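You operate a simulated robot arm through the tools that you are given. There is no shell and no other tool. Be economical: measure what you need, move in short steps, check, and stop when the job is done.

You run a simulated robot arm. Do the job below in one go: nothing can be reset, and whatever is moved stays where it is left.

## Task
Pressure-check the test hose warm: heater dial to 40, heater on, pump into the green, bleed, heater off.
Fine: dial before switch; pump once the display shows 40 C; the needle stands five seconds in the green, never past it; bleed to nought, valve left open.
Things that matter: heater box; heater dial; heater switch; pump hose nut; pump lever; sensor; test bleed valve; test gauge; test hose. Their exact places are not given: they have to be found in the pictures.

Only the result counts: the job must be done as asked and must still hold three seconds after the hand-in. Knocking over, shifting, dropping, spilling or breaking anything else fails it.

## Robot
A 7-joint arm with a fingered hand on a trunk, on a base that drives. Base frame: it is fixed to the floor where the robot stands at the start and does not move with it; the origin is under the middle of the robot, x ahead of it, y to its left, z up; the surface under the hand at the start is at about z = 880. Readings come in mm, degrees, newtons and seconds.
With the tool pointing down near the work surface it reaches from about 320 to 700 mm from the robot's upright axis, wherever it stands. Its first joint turns from -166.0 to 166.0 degrees. Places, roughly: heater box [600, 100, 1200]; heater dial [600, 0, 1200]; heater switch [600, 0, 1200]; pump lever [400, -500, 1100]; test bleed valve [500, 300, 1000]; test gauge [600, -500, 1100]; test hose [500, -100, 900]. Payload 4 kg.
The tool frame sits at the grasp point between the pads (the TCP): z along the fingers, y along the line on which they close. The tips reach 26 mm beyond it. The gripper opens to 148 mm. The gripper's body begins 73 mm behind the TCP. The gripper is a hand of 3 fingers: y runs from the thumb to the fingers, the wrist lies at [0, 0, -239] in the tool frame.
Orientation is that of the tool frame in the base frame, as [roll, pitch, yaw] about the fixed x, y, z axes, in that order (R = Rz(yaw) Ry(pitch) Rx(roll)). With the fingers straight down and closing along the base's y, the tool's x points along the base's -x, its y along +y and its z along -z.

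## Interface
- The arm moves only by the tool step_arm. Its argument "plan" is a list of rows, each a list of 2 entries, a list of its own where there are three numbers: the shift along the tool's x, y, z in mm, then the turn, a rotation vector about the tool's x, y, z in degrees. In form: [[[tx, ty, tz], [wx, wy, wz]], ...]. A call has 1 to 10 rows; each row shifts and turns the commanded pose from where the row before left it, along the tool's axes as they then stand. Rows are played at 5 a second. More than 50 mm and 8.6 degrees between two rows, and nothing of the call is played. Where a pose cannot be reached the arm comes as near as it can. A force on the tool above 70 N (or 10 N above the force at the start of the call, whichever is more), or a blocked arm, ends the call early, and 0.2 s more pass. In this call time passes only in rows, and 0.2 s behind the last. It gives the time, the measured TCP pose, the force on the tool (base axes), the opening and the grip force at its end, in the units of the frame above (readings bear some noise), with the torque about the TCP (base axes, N m) and any sound that the robot's microphone picked up.
- Cameras (640 x 400 px; columns grow to the right, rows downward): "scene" is now at [22, 117.6, 1566.3]; the picture's right is [-0.38, -0.93, 0.00], its down [-0.55, 0.22, -0.80] and it looks along [0.74, -0.30, -0.60] (base axes); focal length 256 px, centre (320, 200). "wrist" rides on the gripper at [68, -39, -90] in the tool frame; the picture's right is [0.50, 0.87, 0.00], its down [-0.66, 0.38, -0.65] and it looks along [-0.57, 0.33, 0.76] (tool axes); focal length 222 px, centre (320, 200).
- grab_frame(camera): a new picture of that camera. The clock stands still meanwhile.
- move_column(by): slides the trunk up (or, below 0, down) by that many mm; the arm and the scene camera ride with it, the base frame stays. It gives what a move gives, with no picture.
- roll_base(legs): drives the robot by 1 to 6 legs, each [ahead, left, turn to the left] in mm, mm and degrees, along the robot's own axes; the way and the turn of a leg run together, so that a leg with both is an arc; at most 1500 mm and 180 degrees a leg. The arm and the cameras ride along, it lands a little off, and it stops where it bumps. It gives what a move gives.
- curl_fingers(finger1, finger2, thumb_bend): sets how far each is bent, from 0 (flat) to 100 (curled in); at 30 the hand is open as for a grip, at 70 the pads meet at the TCP. One left out holds its place. A second passes; each finger stops where it meets its share of the squeeze, and holds until it gets a number again. It is the only way to open and close the hand. It gives what a move gives, with no picture; readings hold the bend of each and the force on the fingers (four entries, about 0 where the hand has none), thumb and palm.
- head_to(pan, tilt): turns the head with the scene camera to pan (to the left, within 155 degrees either way) and tilt (down, from -29 to 69), counted from straight ahead of the robot. It gives what a move gives.
- measure_at(camera, pixels): there is no depth. For up to 12 entries [column, row, z] of the newest picture of that camera ("zoom" is the newest enlarged one), the place [x, y] in the base frame at which the ray of that pixel passes the height z, good to about 2 mm. The clock stands still meanwhile.
- close_up(camera, box): a new picture of the part [left, top, right, bottom] of that camera's present view, enlarged. The clock stands still meanwhile.
- sign_off(): hands the job in; it is judged then, once.

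Keep the steps short. Do not move on a guess: measure, check each grasp and each placing, and mend mistakes. In all there are 80 turns and 68 pictures (those below and enlarged ones count). Leave the gripper open and the arm clear of the work at the hand-in unless told otherwise, and finish with a single line.

The tools are called after "Emit:" as a command line: name --argument value ..., lists and objects as JSON in quotes. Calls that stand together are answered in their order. step_arm: Moves the arm, as the interface text tells. Its arguments: {"type":"object","properties":{"plan":{"type":"array"}},"required":["plan"]} The other tools are called the same way: move_column (by) slides the trunk up or down; curl_fingers (finger1, finger2, thumb_bend) moves the fingers one by one; roll_base (legs) drives the base; head_to (pan, tilt) turns the head that bears the scene camera; grab_frame (camera) takes a picture; measure_at (camera, pixels) gives the place at which the rays of pixels pass given heights; close_up (camera, box) takes an enlarged picture of a part of a camera's view; sign_off () hands the job in.

At the start:

```text
t: 0.0
eef_pos: [315.9, -72.5, 1337.3]
tcp_rot: [-180.0, 0.0, -180.0]
wrist_force: [-0.5, 0.2, -0.5]
ft_torque: [0.02, 0.0, 0.01]
grip_width: 148.2
gripper_force: 0.0
shape: jaw
bend: [30.0, 30.0, 30.0]
finger forces: [0.0, 0.1, 0.0, 0.0, 0.0, 0.0]
trunk travel left (down, up): [-525.0, 65.0]
robot x, y, heading: [-1.9, -0.1, 0.0]
head pan, tilt: [-22.1, 36.7]
```

scene: 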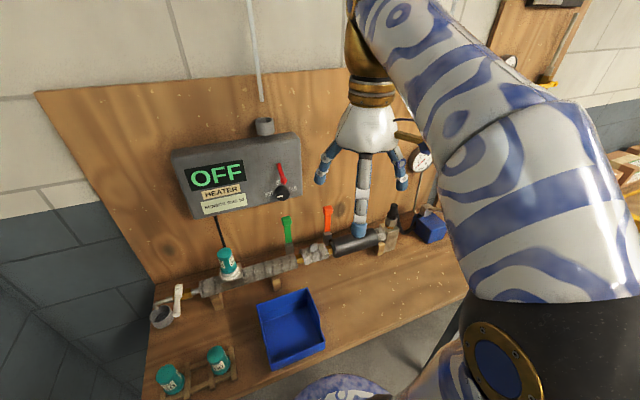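
wrist: 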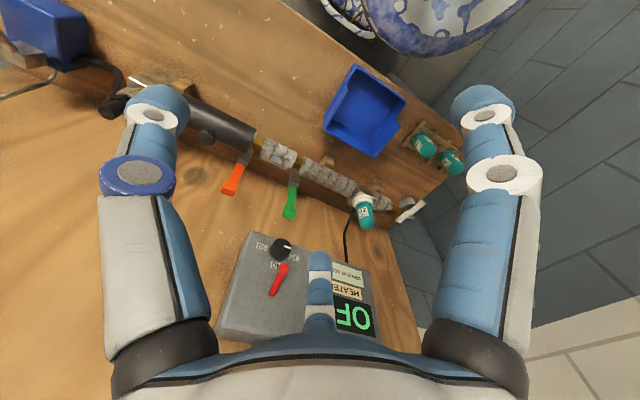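

I see the heater box with its dial and red switch, and the hose below it. Next I enlarge those parts.

Emit:
close_up --camera "scene" --box '[160, 100, 320, 220]'

Emit:
close_up --camera "scene" --box '[140, 190, 460, 390]'

Emit:
close_up --camera "scene" --box '[320, 130, 470, 260]'

```text
3.33 times, centred on (240, 160) of scene
```

zoom: 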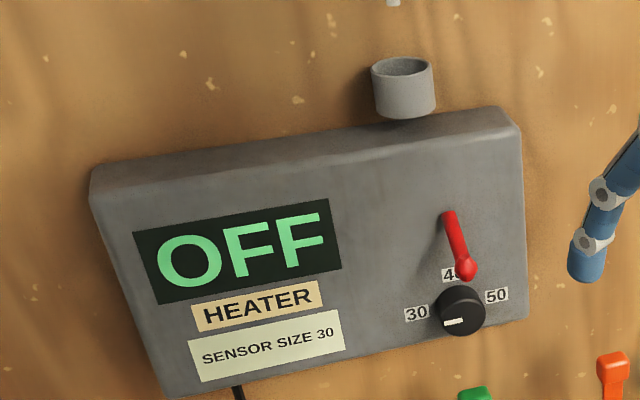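

```text
2.00 times, centred on (300, 290) of scene
```

zoom: 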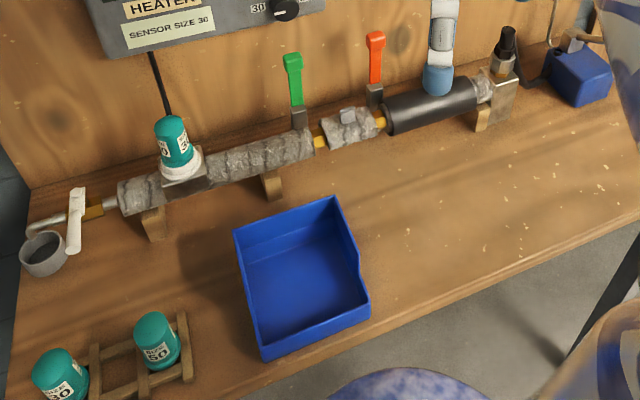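

```text
3.08 times, centred on (395, 195) of scene
```

zoom: 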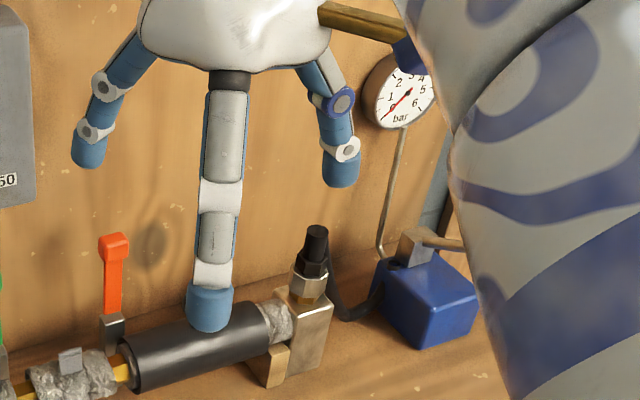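

Sensor sizes, the valves and the pump need a closer look. I enlarge those and turn the head to the right.

Emit:
close_up --camera "scene" --box '[145, 235, 265, 310]'

Emit:
close_up --camera "scene" --box '[145, 330, 255, 400]'

Emit:
close_up --camera "scene" --box '[270, 195, 400, 280]'

Emit:
close_up --camera "wrist" --box '[0, 0, 320, 200]'

```text
5.33 times, centred on (205, 272) of scene
```

zoom: 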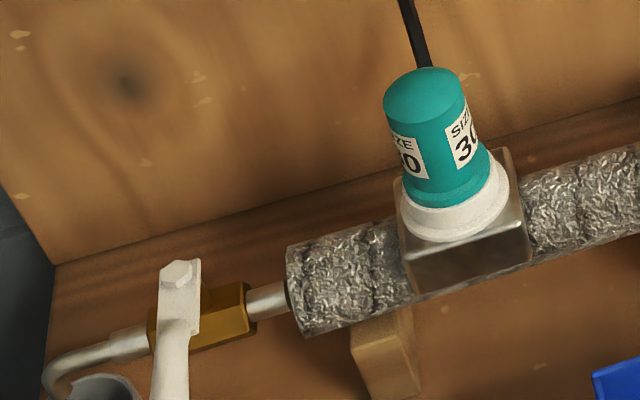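

```text
5.71 times, centred on (200, 365) of scene
```

zoom: 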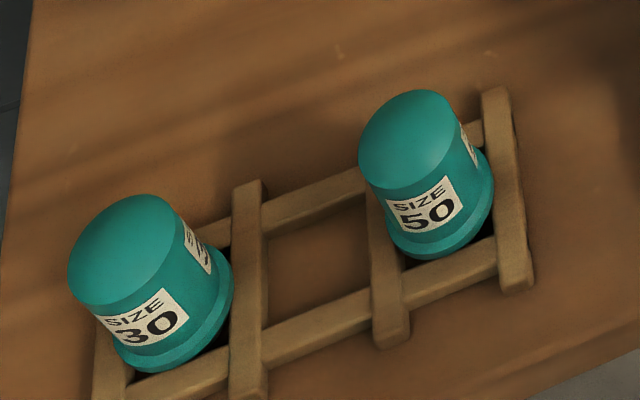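

```text
4.71 times, centred on (335, 238) of scene
```

zoom: 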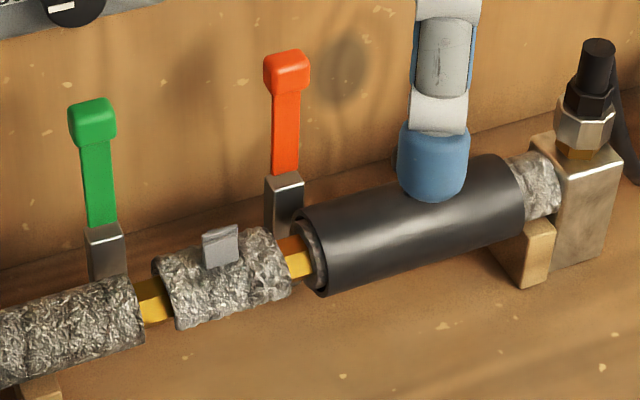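

```text
2.00 times, centred on (160, 100) of wrist
```

zoom: 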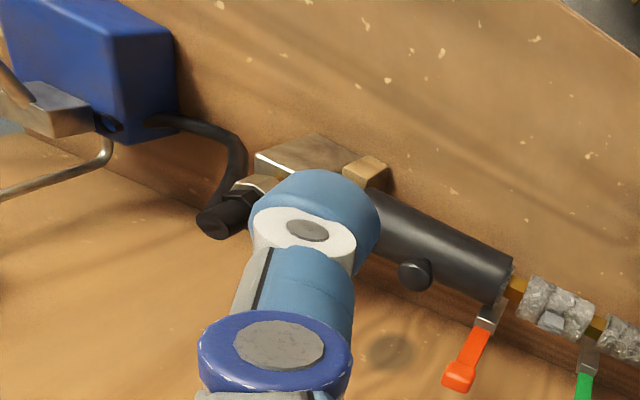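

The fitted sensor reads SIZE 30, which matches the box label. I measure several points on the bench and the box to fix the geometry.

Emit:
grab_frame --camera "scene"

Emit:
measure_at --camera "scene" --pixels '[[152, 283, 880], [360, 225, 880], [145, 395, 880], [470, 290, 880], [280, 195, 1150], [280, 195, 1200], [195, 217, 1150], [302, 180, 1150], [195, 217, 1100], [302, 180, 1100], [281, 168, 1200], [178, 300, 960]]'

Emit:
measure_at --camera "wrist" --pixels '[[281, 248, 1150], [281, 248, 1200], [270, 293, 1200], [283, 264, 1200], [408, 210, 960], [55, 40, 1000], [20, 60, 1000], [130, 105, 960]]'

```text
58 pictures are left
```

scene: 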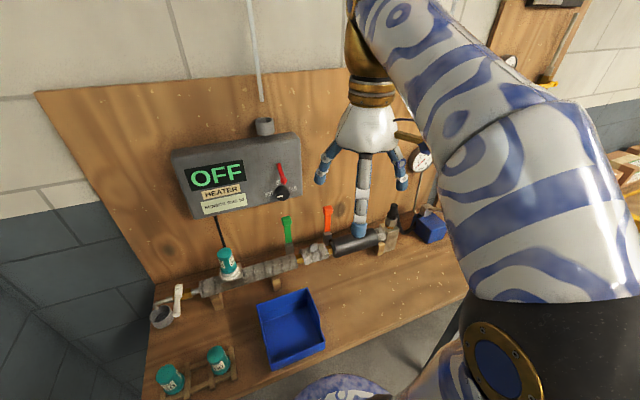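

```text
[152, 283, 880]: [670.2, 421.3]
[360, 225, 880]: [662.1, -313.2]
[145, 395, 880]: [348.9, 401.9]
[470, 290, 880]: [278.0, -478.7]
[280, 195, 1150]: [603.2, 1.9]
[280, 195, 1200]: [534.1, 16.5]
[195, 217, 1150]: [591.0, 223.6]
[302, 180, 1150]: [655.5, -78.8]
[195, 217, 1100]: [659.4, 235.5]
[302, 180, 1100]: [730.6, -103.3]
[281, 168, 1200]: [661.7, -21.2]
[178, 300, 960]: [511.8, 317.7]
```

```text
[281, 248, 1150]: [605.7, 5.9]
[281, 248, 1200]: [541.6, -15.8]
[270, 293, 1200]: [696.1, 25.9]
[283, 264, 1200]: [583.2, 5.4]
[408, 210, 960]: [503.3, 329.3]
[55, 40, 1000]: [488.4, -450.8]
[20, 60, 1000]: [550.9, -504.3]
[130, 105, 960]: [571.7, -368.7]
```

Both cameras agree on the dial at about (604, 4, 1150). Next I look closely at the switch and dial.

Emit:
close_up --camera "wrist" --box '[210, 220, 320, 330]'

Emit:
measure_at --camera "wrist" --pixels '[[283, 264, 1180], [283, 264, 1160], [270, 293, 1220], [270, 293, 1180], [220, 325, 1230], [252, 235, 1110]]'

Emit:
close_up --camera "scene" --box '[250, 150, 310, 210]'

Emit:
measure_at --camera "scene" --pixels '[[284, 181, 1180], [284, 181, 1160], [279, 165, 1220], [279, 165, 1180], [298, 133, 1230], [195, 217, 1110], [302, 181, 1110]]'

```text
3.64 times, centred on (265, 275) of wrist
```

zoom: 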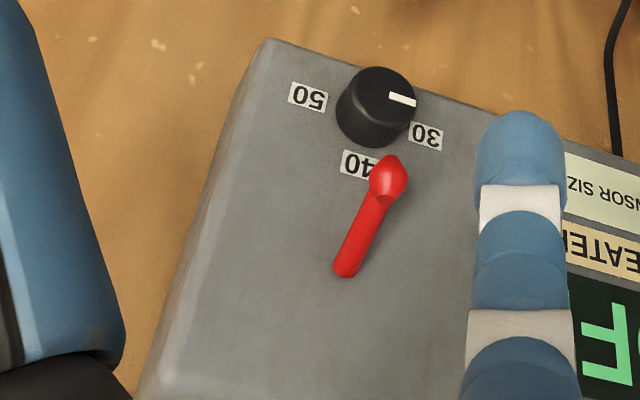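

```text
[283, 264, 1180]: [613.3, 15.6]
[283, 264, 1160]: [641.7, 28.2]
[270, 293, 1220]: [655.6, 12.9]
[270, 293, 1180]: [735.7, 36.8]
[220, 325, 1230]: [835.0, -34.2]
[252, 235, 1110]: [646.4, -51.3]
```

```text
6.67 times, centred on (280, 180) of scene
```

zoom: 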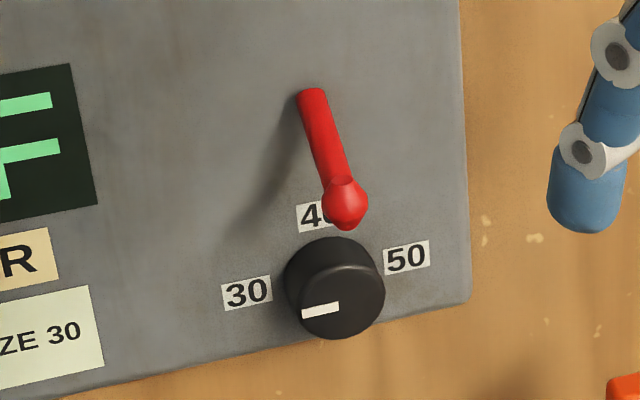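

```text
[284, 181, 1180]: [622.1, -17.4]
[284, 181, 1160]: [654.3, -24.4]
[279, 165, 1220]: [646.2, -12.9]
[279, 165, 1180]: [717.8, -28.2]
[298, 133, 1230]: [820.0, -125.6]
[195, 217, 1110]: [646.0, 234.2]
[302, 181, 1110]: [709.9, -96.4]
```

The switch is a toggle hanging down (off): its root is near (604, -3, 1246) and its ball near (560, -4, 1217). The dial pointer is below 30. Next I look at the pump side with the head turned right.

Emit:
head_to --pan -55 --tilt 35

Emit:
grab_frame --camera "scene"

```text
t: 1.0
eef_pos: [315.9, -72.4, 1336.7]
tcp_rot: [180.0, 0.0, 180.0]
wrist_force: [-0.9, 0.2, 0.7]
ft_torque: [0.01, -0.03, 0.02]
grip_width: 148.0
gripper_force: 0.1
shape: jaw
bend: [30.0, 30.0, 30.0]
finger forces: [0.0, 0.0, 0.1, 0.1, 0.0, 0.0]
trunk travel left (down, up): [-525.0, 65.0]
robot x, y, heading: [0.1, -1.5, -0.1]
head pan, tilt: [-55.0, 35.0]
```

```text
55 pictures are left
```

scene: 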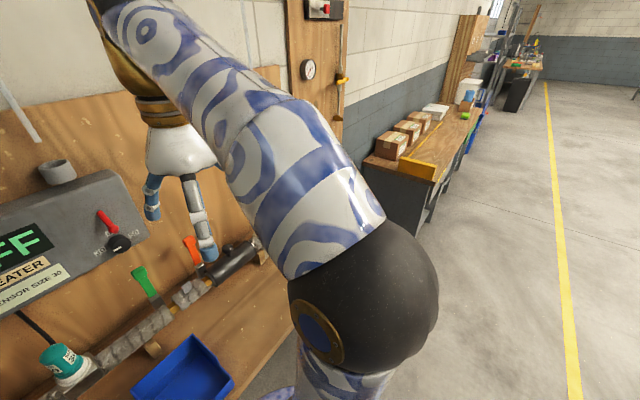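

The arm hides the pump. I drive 500 mm to the right, parallel to the bench, to see the pump in front.

Emit:
roll_base --legs '[[0, -500, 0]]'

Emit:
head_to --pan -10 --tilt 42

Emit:
grab_frame --camera "scene"

Emit:
grab_frame --camera "wrist"

```text
t: 3.9
eef_pos: [316.1, -577.7, 1335.8]
tcp_rot: [-180.0, 0.0, 179.9]
wrist_force: [-0.2, 0.4, 0.0]
ft_torque: [-0.01, -0.01, -0.04]
grip_width: 148.0
gripper_force: 0.1
shape: jaw
bend: [30.0, 30.0, 30.0]
finger forces: [0.0, 0.0, 0.0, 0.1, 0.0, 0.0]
trunk travel left (down, up): [-525.0, 65.0]
robot x, y, heading: [-2.7, -506.0, 0.1]
head pan, tilt: [-55.0, 35.0]
```

```text
t: 5.1
eef_pos: [316.2, -576.9, 1335.9]
tcp_rot: [-180.0, 0.0, -180.0]
wrist_force: [1.1, -0.8, 0.2]
ft_torque: [-0.02, 0.03, -0.04]
grip_width: 148.1
gripper_force: 0.1
shape: jaw
bend: [30.0, 30.0, 30.0]
finger forces: [0.1, 0.0, 0.0, 0.1, 0.1, 0.0]
trunk travel left (down, up): [-525.0, 65.0]
robot x, y, heading: [1.3, -502.0, 0.0]
head pan, tilt: [-10.0, 42.0]
```

```text
54 pictures are left
```

scene: 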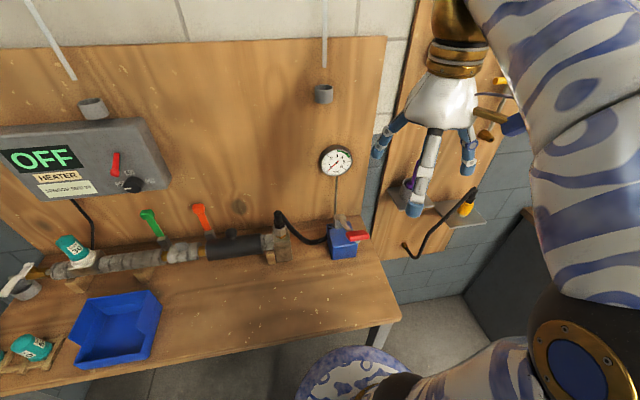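

```text
53 pictures are left
```

wrist: 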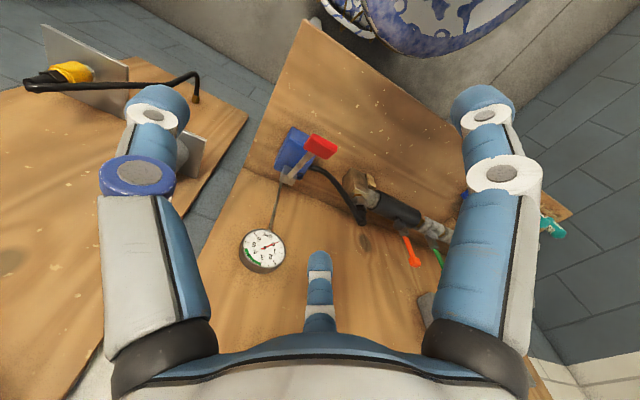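

Now the pump, its red lever and the gauge are visible. I enlarge them.

Emit:
close_up --camera "scene" --box '[255, 200, 385, 275]'

Emit:
close_up --camera "scene" --box '[315, 140, 360, 180]'

Emit:
close_up --camera "wrist" --box '[230, 110, 450, 280]'

Emit:
measure_at --camera "scene" --pixels '[[336, 162, 1100], [336, 162, 1150], [357, 236, 1000], [357, 236, 1040], [345, 222, 1000], [345, 222, 1040], [281, 215, 1000], [281, 215, 960], [328, 250, 960], [356, 250, 960], [398, 320, 880]]'

Emit:
measure_at --camera "wrist" --pixels '[[263, 251, 1100], [263, 251, 1150], [320, 146, 1000], [320, 146, 1040], [363, 190, 1000], [363, 190, 960], [290, 178, 1000], [290, 178, 960]]'

```text
4.92 times, centred on (320, 238) of scene
```

zoom: 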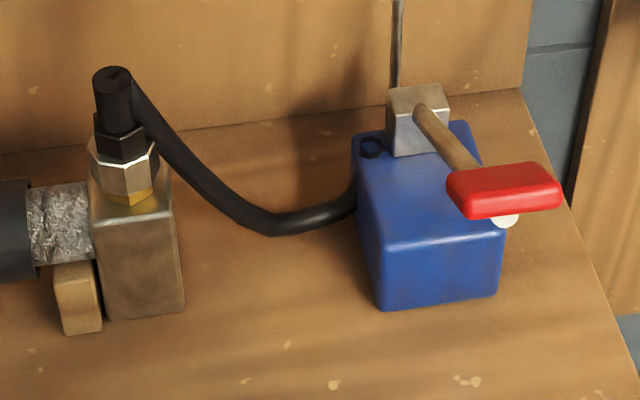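

```text
10.00 times, centred on (338, 160) of scene
```

zoom: 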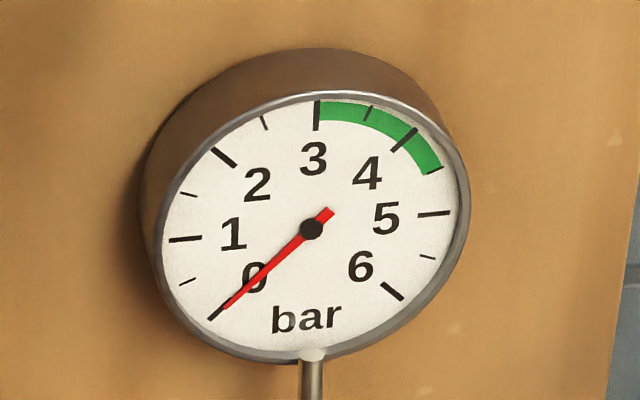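

```text
2.35 times, centred on (340, 195) of wrist
```

zoom: 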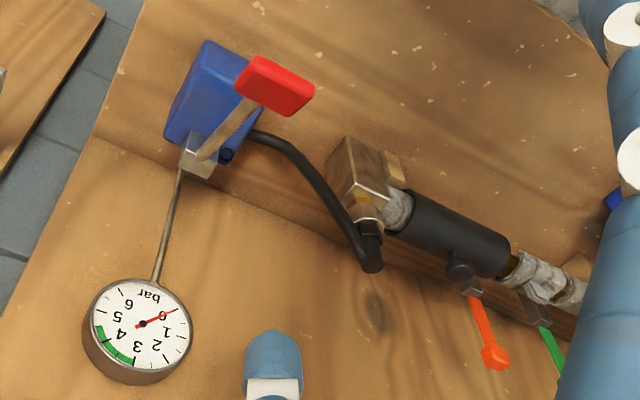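

```text
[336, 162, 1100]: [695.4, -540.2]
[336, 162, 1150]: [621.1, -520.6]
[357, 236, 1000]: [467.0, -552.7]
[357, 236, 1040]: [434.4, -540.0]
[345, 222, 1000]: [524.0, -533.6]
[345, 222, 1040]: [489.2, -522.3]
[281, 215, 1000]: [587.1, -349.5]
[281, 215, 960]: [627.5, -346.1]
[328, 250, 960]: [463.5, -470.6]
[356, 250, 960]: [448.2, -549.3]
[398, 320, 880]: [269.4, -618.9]
```

```text
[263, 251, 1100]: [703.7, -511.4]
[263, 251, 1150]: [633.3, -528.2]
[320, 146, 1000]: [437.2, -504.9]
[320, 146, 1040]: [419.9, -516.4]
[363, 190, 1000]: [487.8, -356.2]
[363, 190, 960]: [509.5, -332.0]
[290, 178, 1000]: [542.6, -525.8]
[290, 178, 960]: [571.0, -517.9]
```

The knob comes out at about (403, -528, 1079), the lever root at about (510, -529, 1016) and the gauge at about (640, -525, 1140). Green runs from 3 to about 4.4 bar. I check the hose nut and the fitted sensor more closely.

Emit:
close_up --camera "scene" --box '[265, 205, 305, 240]'

Emit:
close_up --camera "scene" --box '[0, 225, 110, 305]'

```text
11.43 times, centred on (285, 222) of scene
```

zoom: 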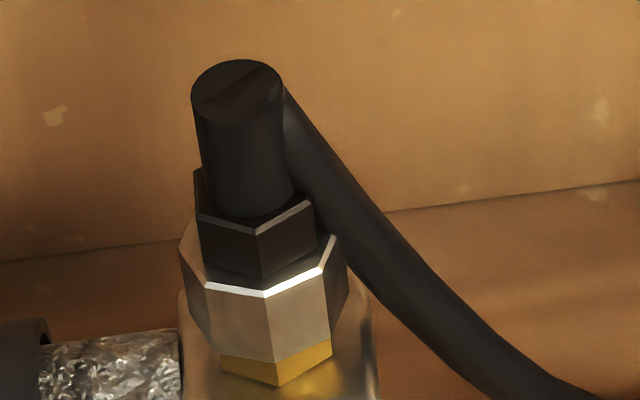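

```text
5.00 times, centred on (55, 265) of scene
```

zoom: 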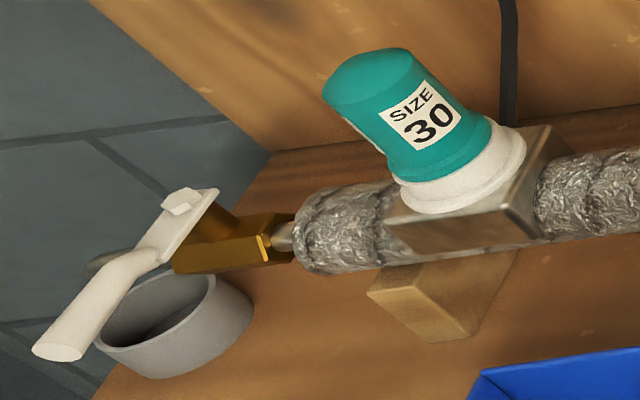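

The nut sits square on its brass seat, the sensor is seated, and the bleed lever lies across the pipe (closed). I drive back to the heater and stand 130 mm further back.

Emit:
roll_base --legs '[[-130, 0, 0], [0, 500, 0]]'

Emit:
head_to --pan -15 --tilt 28

```text
t: 8.9
eef_pos: [193.1, -78.8, 1335.4]
tcp_rot: [180.0, 0.0, 179.2]
wrist_force: [-0.5, 0.1, 0.6]
ft_torque: [-0.02, -0.01, 0.0]
grip_width: 148.0
gripper_force: 0.1
shape: jaw
bend: [30.0, 30.0, 30.0]
finger forces: [0.0, 0.1, 0.0, 0.0, 0.0, 0.0]
trunk travel left (down, up): [-525.0, 65.0]
robot x, y, heading: [-119.6, -3.6, -1.0]
head pan, tilt: [-10.0, 42.0]
```

```text
t: 9.6
eef_pos: [192.8, -78.3, 1336.4]
tcp_rot: [-180.0, -0.1, 179.3]
wrist_force: [0.8, 0.6, 0.3]
ft_torque: [0.04, -0.01, -0.01]
grip_width: 147.8
gripper_force: 0.1
shape: jaw
bend: [30.0, 30.0, 30.0]
finger forces: [0.1, 0.0, 0.0, 0.0, 0.1, 0.0]
trunk travel left (down, up): [-525.0, 65.0]
robot x, y, heading: [-121.9, -3.9, -0.6]
head pan, tilt: [-15.0, 28.0]
```

I pitch the hand forward in ten rows while moving it ahead and left, staying high at z ≈ 1336.

Emit:
step_arm --plan '[[[-24, 8, 0], [0, -8.18, 0]], [[-23.8, 8, 3.4], [0, -8.18, 0]], [[-23, 8, 6.8], [0, -8.18, 0]], [[-21.8, 8, 10], [0, -8.18, 0]], [[-20.2, 8, 13], [0, -8.18, 0]], [[-18.1, 8, 15.7], [0, -8.18, 0]], [[-15.7, 8, 18.1], [0, -8.18, 0]], [[-13, 8, 20.2], [0, -8.18, 0]], [[-10, 8, 21.8], [0, -8.18, 0]], [[-6.8, 8, 23], [0, -8.18, 0]]]'

```text
t: 11.8
eef_pos: [433.9, -0.6, 1335.8]
tcp_rot: [179.9, 81.7, 179.2]
wrist_force: [-0.5, 0.9, -0.3]
ft_torque: [0.0, 0.0, -0.02]
grip_width: 147.8
gripper_force: 0.1
shape: jaw
bend: [30.0, 30.0, 30.0]
finger forces: [0.0, 0.0, 0.0, 0.1, 0.0, 0.1]
trunk travel left (down, up): [-525.0, 65.0]
robot x, y, heading: [-123.5, 1.1, -0.5]
head pan, tilt: [-15.0, 28.0]
```

Next I finish the pitch, correct the 0.8° yaw, roll by -60° about the tool axis, and then look at the dial.

Emit:
step_arm --plan '[[[0, 0, 0], [-0.8, -8.2, 0]], [[0, 0, 0], [0, 0, -7.5]], [[0, 0, 0], [0, 0, -7.5]], [[0, 0, 0], [0, 0, -7.5]], [[0, 0, 0], [0, 0, -7.5]], [[0, 0, 0], [0, 0, -7.5]], [[0, 0, 0], [0, 0, -7.5]], [[0, 0, 0], [0, 0, -7.5]], [[0, 0, 0], [0, 0, -7.5]]]'

Emit:
move_column --by -186

Emit:
grab_frame --camera "scene"

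Emit:
grab_frame --camera "wrist"

```text
t: 13.8
eef_pos: [433.7, -1.8, 1336.8]
tcp_rot: [-90.0, 29.9, -90.0]
wrist_force: [-0.1, -0.4, 0.0]
ft_torque: [0.0, -0.01, 0.01]
grip_width: 148.1
gripper_force: 0.1
shape: jaw
bend: [30.0, 30.0, 30.0]
finger forces: [0.1, 0.0, 0.1, 0.0, 0.0, 0.1]
trunk travel left (down, up): [-525.0, 65.0]
robot x, y, heading: [-121.1, -2.6, -0.7]
head pan, tilt: [-15.0, 28.0]
```

```text
t: 15.9
eef_pos: [433.7, -1.9, 1149.9]
tcp_rot: [-90.1, 29.9, -90.0]
wrist_force: [-0.5, 0.1, 0.5]
ft_torque: [0.01, 0.0, 0.0]
grip_width: 147.8
gripper_force: 0.1
shape: jaw
bend: [30.0, 30.0, 30.0]
finger forces: [0.0, 0.0, 0.0, 0.0, 0.1, 0.0]
trunk travel left (down, up): [-339.0, 251.0]
robot x, y, heading: [-122.6, -3.4, -0.7]
head pan, tilt: [-15.0, 28.0]
```

```text
47 pictures are left
```

scene: 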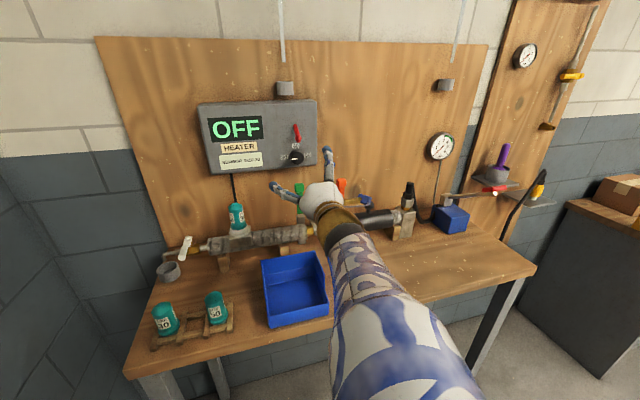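

```text
46 pictures are left
```

wrist: 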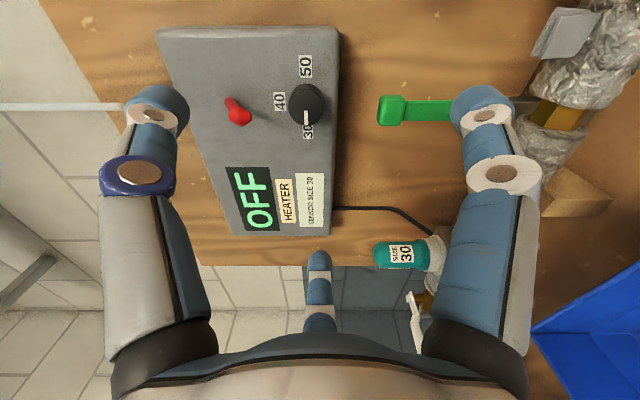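

Both pictures show the dial, switch and display clearly. I enlarge and re-measure the dial centre.

Emit:
close_up --camera "wrist" --box '[210, 40, 350, 150]'

Emit:
close_up --camera "scene" --box '[260, 110, 340, 200]'

Emit:
measure_at --camera "scene" --pixels '[[296, 158, 1130], [296, 158, 1150], [296, 158, 1170], [298, 139, 1180], [298, 139, 1200], [298, 139, 1220], [295, 124, 1220], [295, 124, 1250]]'

Emit:
measure_at --camera "wrist" --pixels '[[306, 104, 1130], [306, 104, 1150], [306, 104, 1170], [241, 116, 1180], [241, 116, 1200], [241, 116, 1220], [230, 102, 1220], [230, 102, 1250]]'

```text
3.64 times, centred on (280, 95) of wrist
```

zoom: 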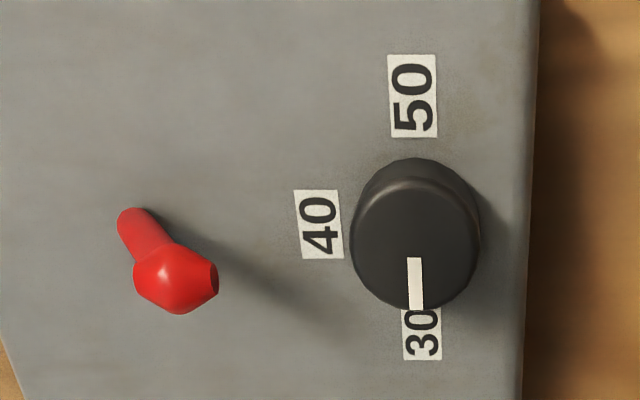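

```text
4.44 times, centred on (300, 155) of scene
```

zoom: 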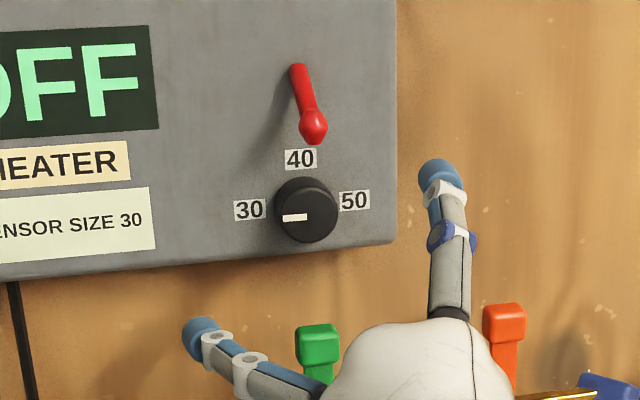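

```text
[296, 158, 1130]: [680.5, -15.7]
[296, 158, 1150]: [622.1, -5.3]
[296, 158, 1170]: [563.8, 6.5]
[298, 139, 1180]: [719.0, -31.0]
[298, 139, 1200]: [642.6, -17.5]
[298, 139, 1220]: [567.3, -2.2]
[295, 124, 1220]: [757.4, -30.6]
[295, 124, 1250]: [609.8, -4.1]
```

```text
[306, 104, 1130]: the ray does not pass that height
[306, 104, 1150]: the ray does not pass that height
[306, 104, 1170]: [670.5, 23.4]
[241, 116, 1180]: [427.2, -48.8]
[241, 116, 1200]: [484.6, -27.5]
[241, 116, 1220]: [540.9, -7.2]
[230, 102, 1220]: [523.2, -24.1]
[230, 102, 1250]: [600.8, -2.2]
```

Combining the rays from both viewpoints, the dial face is at about (588, 0, 1162) and the switch ball at about (552, -1, 1224). The pointer is at 30, and 40 lies 90° clockwise. I centre the hand and go in until the TCP is near x = 560, then look.

Emit:
step_arm --plan '[[[-7.7, -9.4, 0], [0, 0, 0]], [[0, 0, 42], [0, 0, 0]], [[0, 0, 42], [0, 0, 0]], [[0, 0, 42], [0, 0, 0]]]'

Emit:
close_up --camera "scene" --box '[250, 90, 370, 210]'

Emit:
grab_frame --camera "wrist"

```text
t: 16.9
eef_pos: [559.1, 0.9, 1165.2]
tcp_rot: [-90.0, 30.1, -90.0]
wrist_force: [-0.7, 0.1, 0.2]
ft_torque: [0.0, 0.06, -0.02]
grip_width: 148.1
gripper_force: 0.0
shape: jaw
bend: [30.0, 30.0, 30.0]
finger forces: [0.0, 0.0, 0.0, 0.0, 0.1, 0.0]
trunk travel left (down, up): [-339.0, 251.0]
robot x, y, heading: [-121.5, -2.9, -0.6]
head pan, tilt: [-15.0, 28.0]
```

```text
3.33 times, centred on (310, 150) of scene
```

zoom: 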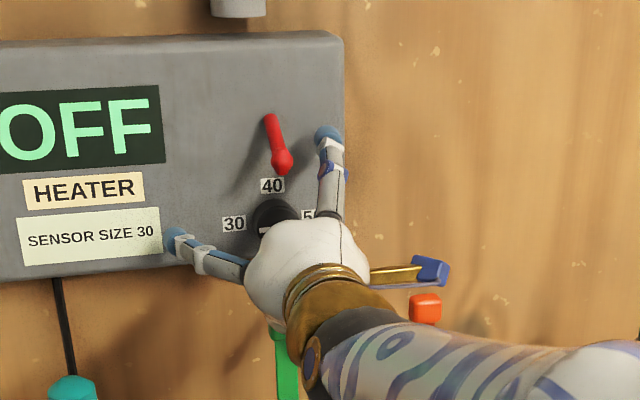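

```text
42 pictures are left
```

wrist: 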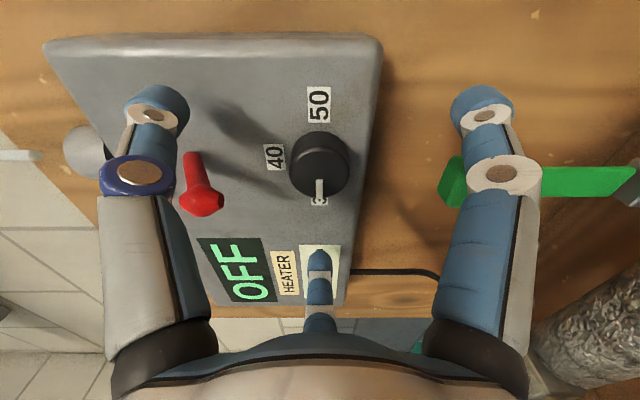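

The dial sits on the tool axis at pixel (318, 168), and the thumb clears the switch ball. I advance 17 mm and close on the dial.

Emit:
step_arm --plan '[[[0, 0, 9], [0, 0, 0]], [[0, 0, 8], [0, 0, 0]]]'

Emit:
curl_fingers --finger1 66 --finger2 66 --thumb_bend 66

Emit:
grab_frame --camera "wrist"

```text
t: 17.5
eef_pos: [576.0, -0.8, 1162.9]
tcp_rot: [-90.0, 30.1, -90.0]
wrist_force: [0.0, -0.1, 0.4]
ft_torque: [0.0, 0.01, 0.01]
grip_width: 148.0
gripper_force: 0.0
shape: jaw
bend: [30.0, 30.0, 30.0]
finger forces: [0.0, 0.3, 0.0, 0.0, 0.2, 0.0]
trunk travel left (down, up): [-339.0, 251.0]
robot x, y, heading: [-121.5, 2.5, -1.0]
head pan, tilt: [-15.0, 28.0]
```

```text
t: 18.5
eef_pos: [569.8, 0.3, 1166.8]
tcp_rot: [-89.7, 30.0, -89.7]
wrist_force: [-53.0, -0.6, -4.6]
ft_torque: [0.12, 0.85, 1.56]
grip_width: 42.6
gripper_force: 32.3
shape: fingers
bend: [51.0, 45.0, 63.0]
finger forces: [22.7, 35.6, 0.1, 0.0, 5.8, 0.0]
trunk travel left (down, up): [-339.0, 251.0]
robot x, y, heading: [-122.3, -2.3, -0.9]
head pan, tilt: [-15.0, 28.0]
```

```text
41 pictures are left
```

wrist: 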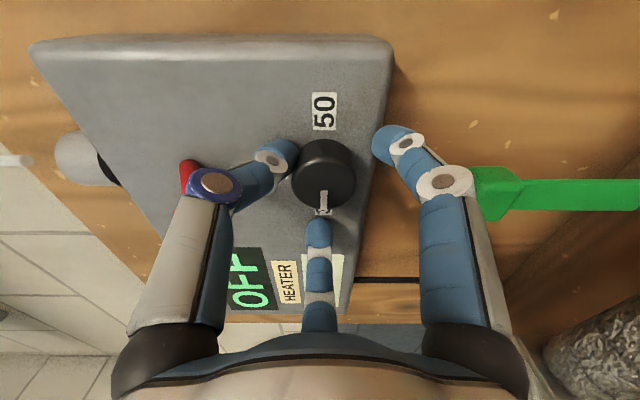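

The fingertips press on the panel (53 N), so the hand is too deep. I open it, back off 12 mm and close again.

Emit:
curl_fingers --finger1 40 --finger2 40 --thumb_bend 40

Emit:
step_arm --plan '[[[0, 0, -12], [0, 0, 0]]]'

Emit:
curl_fingers --finger1 66 --finger2 66 --thumb_bend 66

Emit:
grab_frame --camera "wrist"

```text
t: 19.5
eef_pos: [570.1, -0.3, 1166.5]
tcp_rot: [-89.7, 30.0, -90.0]
wrist_force: [-55.0, -1.7, -10.6]
ft_torque: [0.2, -0.81, 0.43]
grip_width: 75.2
gripper_force: 27.1
shape: fingers
bend: [40.0, 43.0, 48.0]
finger forces: [0.0, 22.6, 0.1, 0.1, 32.5, 0.0]
trunk travel left (down, up): [-339.0, 251.0]
robot x, y, heading: [-122.2, -4.1, -0.8]
head pan, tilt: [-15.0, 28.0]
```

```text
t: 19.9
eef_pos: [565.4, 1.2, 1162.6]
tcp_rot: [-89.8, 30.0, -89.9]
wrist_force: [-1.0, -0.6, 0.2]
ft_torque: [-0.01, 0.0, -0.03]
grip_width: 94.8
gripper_force: 0.1
shape: fingers
bend: [40.0, 40.0, 40.0]
finger forces: [0.0, 0.0, 0.0, 0.1, 0.0, 0.0]
trunk travel left (down, up): [-339.0, 251.0]
robot x, y, heading: [-123.3, 0.7, -0.8]
head pan, tilt: [-15.0, 28.0]
```

```text
t: 20.9
eef_pos: [565.0, 0.4, 1163.2]
tcp_rot: [-90.0, 30.1, -90.0]
wrist_force: [5.2, -0.8, 4.5]
ft_torque: [0.0, -0.14, -0.01]
grip_width: 27.9
gripper_force: 7.8
shape: fingers
bend: [61.0, 61.0, 61.0]
finger forces: [3.3, 3.5, 0.1, 0.0, 8.3, 0.0]
trunk travel left (down, up): [-339.0, 251.0]
robot x, y, heading: [-124.3, 0.1, -0.6]
head pan, tilt: [-15.0, 28.0]
```

```text
40 pictures are left
```

wrist: 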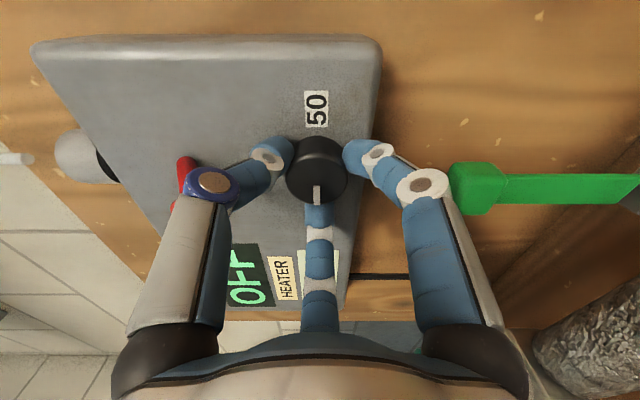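

The grip is even (61/61/61). I turn +45° in six rows.

Emit:
step_arm --plan '[[[0, 0, 0], [0, 0, 7.5]], [[0, 0, 0], [0, 0, 7.5]], [[0, 0, 0], [0, 0, 7.5]], [[0, 0, 0], [0, 0, 7.5]], [[0, 0, 0], [0, 0, 7.5]], [[0, 0, 0], [0, 0, 7.5]]]'

Emit:
grab_frame --camera "wrist"

```text
t: 22.3
eef_pos: [564.9, 0.7, 1163.5]
tcp_rot: [-89.9, 75.2, -89.8]
wrist_force: [0.9, -0.5, 6.0]
ft_torque: [-0.04, -0.14, 0.02]
grip_width: 27.1
gripper_force: 7.9
shape: fingers
bend: [62.0, 61.0, 61.0]
finger forces: [3.3, 5.4, 0.0, 0.0, 7.0, 0.0]
trunk travel left (down, up): [-339.0, 251.0]
robot x, y, heading: [-124.0, -2.5, -1.0]
head pan, tilt: [-15.0, 28.0]
```

```text
39 pictures are left
```

wrist: 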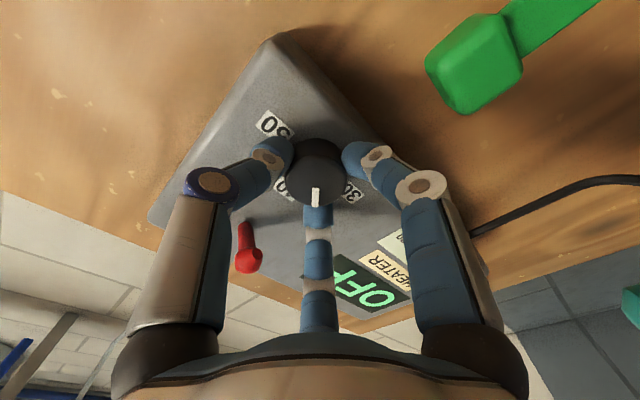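

The dial follows the hand, and its pointer is now midway between 30 and 40. I open, turn back 45°, regrip and turn the second 45°.

Emit:
curl_fingers --finger1 40 --finger2 40 --thumb_bend 40

Emit:
step_arm --plan '[[[0, 0, 0], [0, 0, -7.5]], [[0, 0, 0], [0, 0, -7.5]], [[0, 0, 0], [0, 0, -7.5]], [[0, 0, 0], [0, 0, -7.5]], [[0, 0, 0], [0, 0, -7.5]], [[0, 0, 0], [0, 0, -7.5]]]'

Emit:
curl_fingers --finger1 66 --finger2 66 --thumb_bend 66

Emit:
close_up --camera "wrist" --box '[260, 80, 400, 230]'

```text
t: 23.3
eef_pos: [565.7, 0.1, 1161.8]
tcp_rot: [-90.0, 75.1, -90.1]
wrist_force: [1.1, 0.3, 0.0]
ft_torque: [-0.04, -0.02, -0.01]
grip_width: 94.7
gripper_force: 0.2
shape: fingers
bend: [40.0, 40.0, 40.0]
finger forces: [0.0, 0.1, 0.1, 0.1, 0.0, 0.0]
trunk travel left (down, up): [-339.0, 251.0]
robot x, y, heading: [-122.0, -5.8, -1.0]
head pan, tilt: [-15.0, 28.0]
```

```text
t: 24.7
eef_pos: [565.6, 0.4, 1161.3]
tcp_rot: [-90.0, 30.0, -90.0]
wrist_force: [0.3, -0.2, 0.0]
ft_torque: [0.01, 0.03, -0.01]
grip_width: 94.7
gripper_force: 0.2
shape: fingers
bend: [40.0, 40.0, 40.0]
finger forces: [0.0, 0.0, 0.1, 0.1, 0.1, 0.0]
trunk travel left (down, up): [-339.0, 251.0]
robot x, y, heading: [-120.2, -3.3, -1.1]
head pan, tilt: [-15.0, 28.0]
```

```text
t: 25.7
eef_pos: [564.5, -0.6, 1162.0]
tcp_rot: [-89.9, 30.1, -90.0]
wrist_force: [1.7, -1.5, 5.6]
ft_torque: [-0.02, -0.11, -0.04]
grip_width: 28.1
gripper_force: 8.3
shape: fingers
bend: [61.0, 61.0, 61.0]
finger forces: [3.6, 3.9, 0.0, 0.0, 8.7, 0.0]
trunk travel left (down, up): [-339.0, 251.0]
robot x, y, heading: [-121.4, 0.8, -0.6]
head pan, tilt: [-15.0, 28.0]
```

```text
2.67 times, centred on (330, 155) of wrist
```

zoom: 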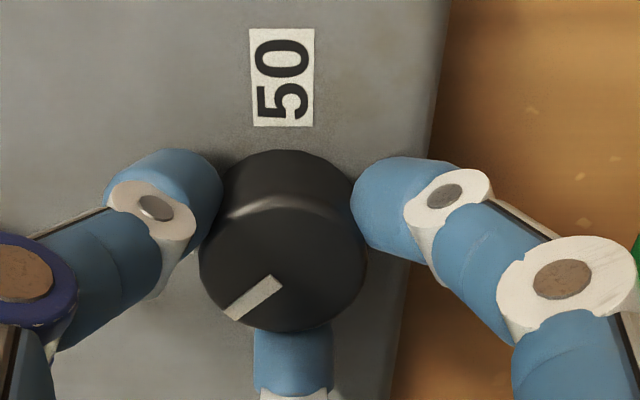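

The pointer is about 45° past the 30 mark. I turn the second 45° and check.

Emit:
step_arm --plan '[[[0, 0, 0], [0, 0, 7.5]], [[0, 0, 0], [0, 0, 7.5]], [[0, 0, 0], [0, 0, 7.5]], [[0, 0, 0], [0, 0, 7.5]], [[0, 0, 0], [0, 0, 7.5]], [[0, 0, 0], [0, 0, 7.5]]]'

Emit:
curl_fingers --finger1 40 --finger2 40 --thumb_bend 40

Emit:
close_up --camera "wrist" --box '[240, 90, 380, 230]'

```text
t: 27.1
eef_pos: [563.4, 0.5, 1161.9]
tcp_rot: [-89.9, 75.2, -89.9]
wrist_force: [3.2, -0.5, 6.2]
ft_torque: [-0.06, -0.16, 0.03]
grip_width: 27.3
gripper_force: 7.8
shape: fingers
bend: [62.0, 60.0, 61.0]
finger forces: [2.6, 5.8, 0.0, 0.0, 6.1, 0.1]
trunk travel left (down, up): [-339.0, 251.0]
robot x, y, heading: [-117.1, -4.1, -0.8]
head pan, tilt: [-15.0, 28.0]
```

```text
t: 28.1
eef_pos: [565.2, -0.9, 1162.8]
tcp_rot: [-90.0, 75.2, -90.0]
wrist_force: [0.3, 0.5, -0.1]
ft_torque: [0.0, -0.01, 0.01]
grip_width: 94.8
gripper_force: 0.1
shape: fingers
bend: [40.0, 40.0, 40.0]
finger forces: [0.1, 0.0, 0.1, 0.0, 0.0, 0.0]
trunk travel left (down, up): [-339.0, 251.0]
robot x, y, heading: [-124.4, -2.1, -0.9]
head pan, tilt: [-15.0, 28.0]
```

```text
2.86 times, centred on (310, 160) of wrist
```

zoom: 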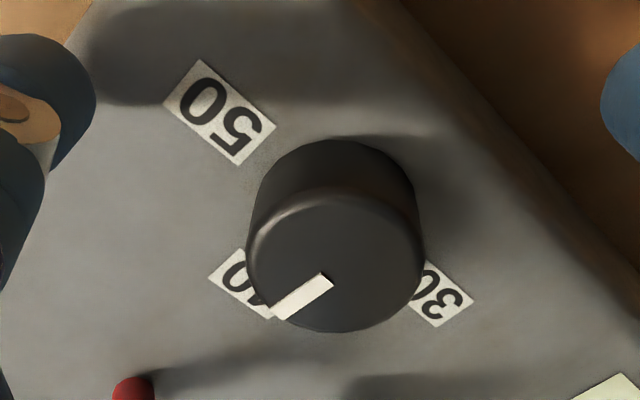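

The pointer is on 40. I back out 90 mm and check from the front.

Emit:
step_arm --plan '[[[0, 0, -45], [0, 0, 0]], [[0, 0, -45], [0, 0, 0]]]'

Emit:
close_up --camera "scene" --box '[260, 110, 340, 190]'

```text
t: 28.7
eef_pos: [474.5, -2.0, 1161.9]
tcp_rot: [-90.1, 75.1, -90.2]
wrist_force: [-0.2, 0.3, 0.5]
ft_torque: [0.02, -0.03, 0.0]
grip_width: 94.6
gripper_force: 0.1
shape: fingers
bend: [40.0, 40.0, 40.0]
finger forces: [0.0, 0.1, 0.0, 0.1, 0.0, 0.1]
trunk travel left (down, up): [-339.0, 251.0]
robot x, y, heading: [-120.9, -2.1, -0.7]
head pan, tilt: [-15.0, 28.0]
```

```text
5.00 times, centred on (300, 150) of scene
```

zoom: 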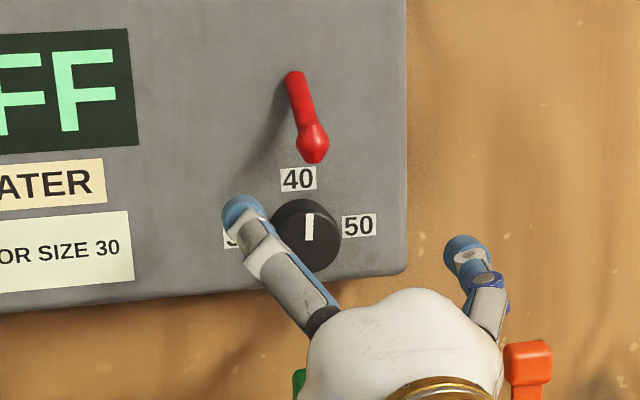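

The pointer stands on 40. For the switch I close the fingers into a bundle, bring the tips under the red lever to x ≈ 566, and raise gently.

Emit:
curl_fingers --finger1 68 --finger2 68 --thumb_bend 68

Emit:
step_arm --plan '[[[0, 0, 35], [0, 0, 0]], [[0, 0, 30], [0, 0, 0]], [[-9.7, -2.6, 0], [0, 0, 0]], [[-9.7, -2.6, 0], [0, 0, 0]]]'

Emit:
close_up --camera "scene" --box '[240, 100, 360, 190]'

Emit:
grab_frame --camera "wrist"

```text
t: 29.7
eef_pos: [474.4, 0.1, 1164.5]
tcp_rot: [-90.0, 75.1, -90.0]
wrist_force: [-0.5, 0.2, 0.7]
ft_torque: [0.0, 0.03, 0.03]
grip_width: 5.1
gripper_force: 0.1
shape: fingers
bend: [68.0, 68.0, 68.0]
finger forces: [0.1, 0.1, 0.0, 0.1, 0.1, 0.0]
trunk travel left (down, up): [-339.0, 251.0]
robot x, y, heading: [-119.1, -3.5, -0.9]
head pan, tilt: [-15.0, 28.0]
```

```text
t: 30.7
eef_pos: [538.8, -0.6, 1182.3]
tcp_rot: [-89.9, 74.9, -90.1]
wrist_force: [0.5, 0.2, -0.1]
ft_torque: [0.02, 0.0, 0.01]
grip_width: 5.3
gripper_force: 0.0
shape: fingers
bend: [68.0, 68.0, 68.0]
finger forces: [0.1, 0.0, 0.0, 0.1, 0.0, 0.1]
trunk travel left (down, up): [-339.0, 251.0]
robot x, y, heading: [-125.8, 0.6, -0.6]
head pan, tilt: [-15.0, 28.0]
```

```text
4.44 times, centred on (300, 145) of scene
```

zoom: 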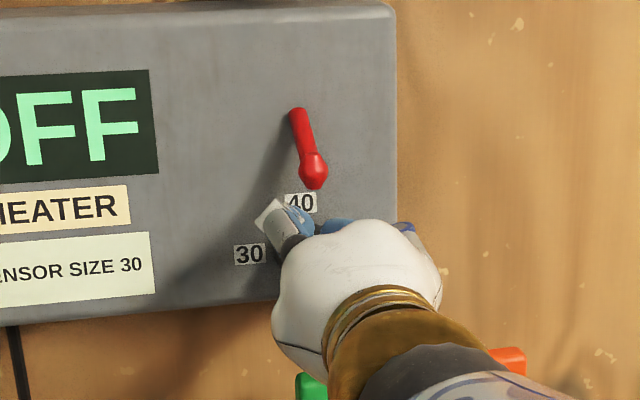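

```text
34 pictures are left
```

wrist: 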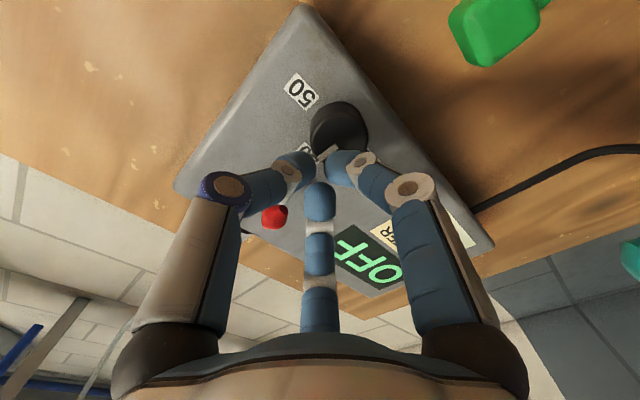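

The ball lies above the groove between the thumb and the middle finger. I raise 72 mm in small rows.

Emit:
step_arm --plan '[[[-8.7, -2.3, 0], [0, 0, 0]], [[-8.7, -2.3, 0], [0, 0, 0]], [[-8.7, -2.3, 0], [0, 0, 0]], [[-8.7, -2.3, 0], [0, 0, 0]], [[-8.7, -2.3, 0], [0, 0, 0]], [[-8.7, -2.3, 0], [0, 0, 0]], [[-8.7, -2.3, 0], [0, 0, 0]], [[-8.7, -2.3, 0], [0, 0, 0]]]'

Emit:
close_up --camera "scene" --box '[200, 80, 360, 190]'

```text
t: 32.5
eef_pos: [540.3, -0.5, 1254.7]
tcp_rot: [-90.0, 75.0, -90.0]
wrist_force: [1.2, 0.5, -1.4]
ft_torque: [-0.01, 0.06, 0.0]
grip_width: 5.5
gripper_force: 0.5
shape: fingers
bend: [68.0, 68.0, 68.0]
finger forces: [0.1, 1.3, 0.1, 0.0, 0.0, 0.0]
trunk travel left (down, up): [-339.0, 251.0]
robot x, y, heading: [-121.7, 0.7, -0.9]
head pan, tilt: [-15.0, 28.0]
```

```text
3.64 times, centred on (280, 135) of scene
```

zoom: 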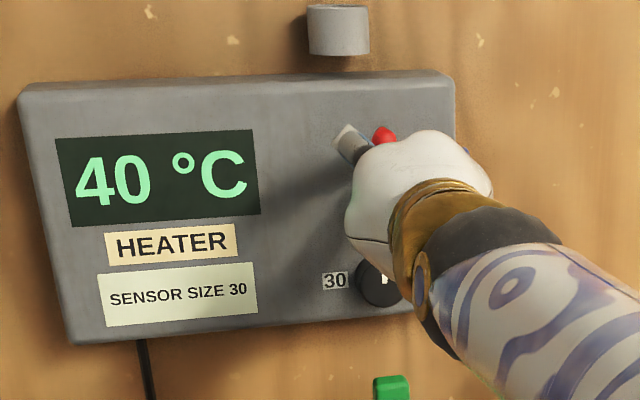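

The display shows 40 °C. I back off and verify that the switch stays on.

Emit:
step_arm --plan '[[[0, 0, -40], [0, 0, 0]], [[0, 0, -40], [0, 0, 0]], [[0, 0, -30], [0, 0, 0]]]'

Emit:
close_up --camera "scene" --box '[200, 80, 340, 190]'

```text
t: 33.3
eef_pos: [430.5, 0.4, 1253.4]
tcp_rot: [-90.1, 75.1, -90.1]
wrist_force: [-0.2, -0.6, 1.0]
ft_torque: [0.01, -0.02, -0.04]
grip_width: 5.2
gripper_force: 0.1
shape: fingers
bend: [68.0, 68.0, 68.0]
finger forces: [0.0, 0.0, 0.0, 0.0, 0.0, 0.1]
trunk travel left (down, up): [-339.0, 251.0]
robot x, y, heading: [-125.0, -0.9, -1.0]
head pan, tilt: [-15.0, 28.0]
```

```text
3.64 times, centred on (270, 135) of scene
```

zoom: 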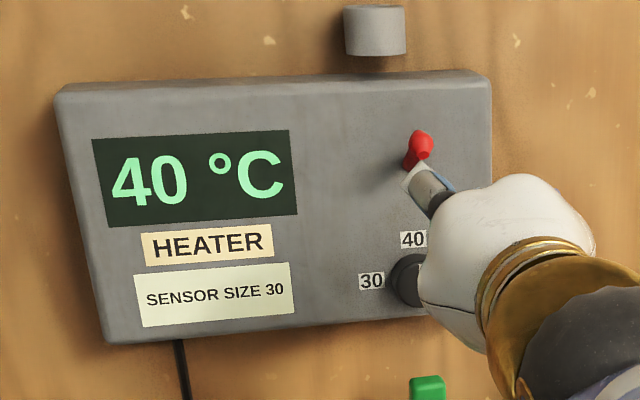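

The switch is up and the display holds 40 °C. I drive right to the pump with the hand still high.

Emit:
roll_base --legs '[[0, -528, 0.8]]'

Emit:
head_to --pan -8 --tilt 30

Emit:
grab_frame --camera "scene"

Emit:
grab_frame --camera "wrist"

```text
t: 36.4
eef_pos: [428.0, -518.1, 1252.9]
tcp_rot: [-90.1, 75.0, -89.2]
wrist_force: [0.5, 0.2, -0.3]
ft_torque: [0.01, -0.02, -0.01]
grip_width: 5.4
gripper_force: 0.1
shape: fingers
bend: [68.0, 68.0, 68.0]
finger forces: [0.1, 0.1, 0.0, 0.1, 0.0, 0.1]
trunk travel left (down, up): [-339.0, 251.0]
robot x, y, heading: [-123.0, -522.8, 0.3]
head pan, tilt: [-15.0, 28.0]
```

```text
t: 37.0
eef_pos: [427.6, -519.6, 1255.2]
tcp_rot: [-90.0, 75.0, -89.2]
wrist_force: [0.3, 0.3, 0.8]
ft_torque: [-0.01, 0.0, -0.06]
grip_width: 5.5
gripper_force: 0.0
shape: fingers
bend: [68.0, 68.0, 68.0]
finger forces: [0.1, 0.0, 0.0, 0.0, 0.0, 0.1]
trunk travel left (down, up): [-339.0, 251.0]
robot x, y, heading: [-125.9, -528.2, 0.3]
head pan, tilt: [-8.0, 30.0]
```

```text
31 pictures are left
```

scene: 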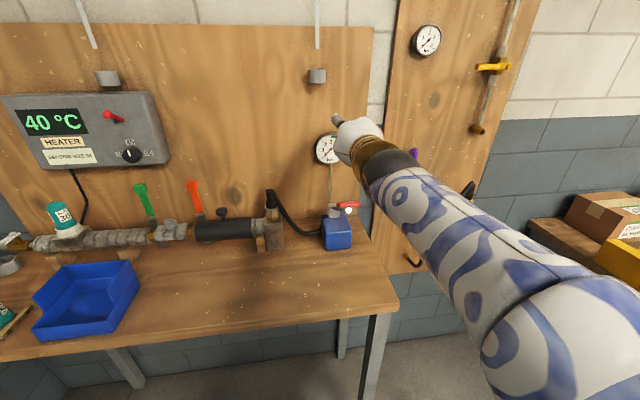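

```text
30 pictures are left
```

wrist: 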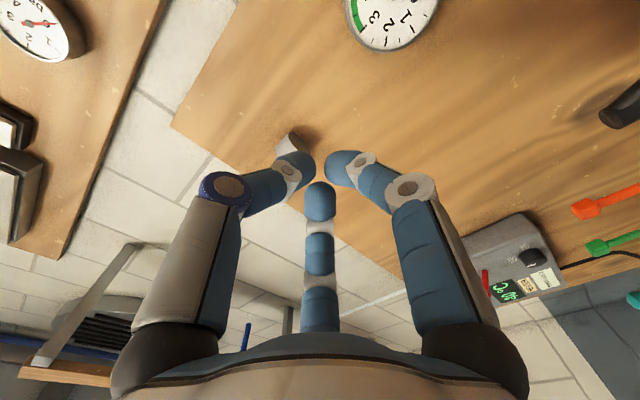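

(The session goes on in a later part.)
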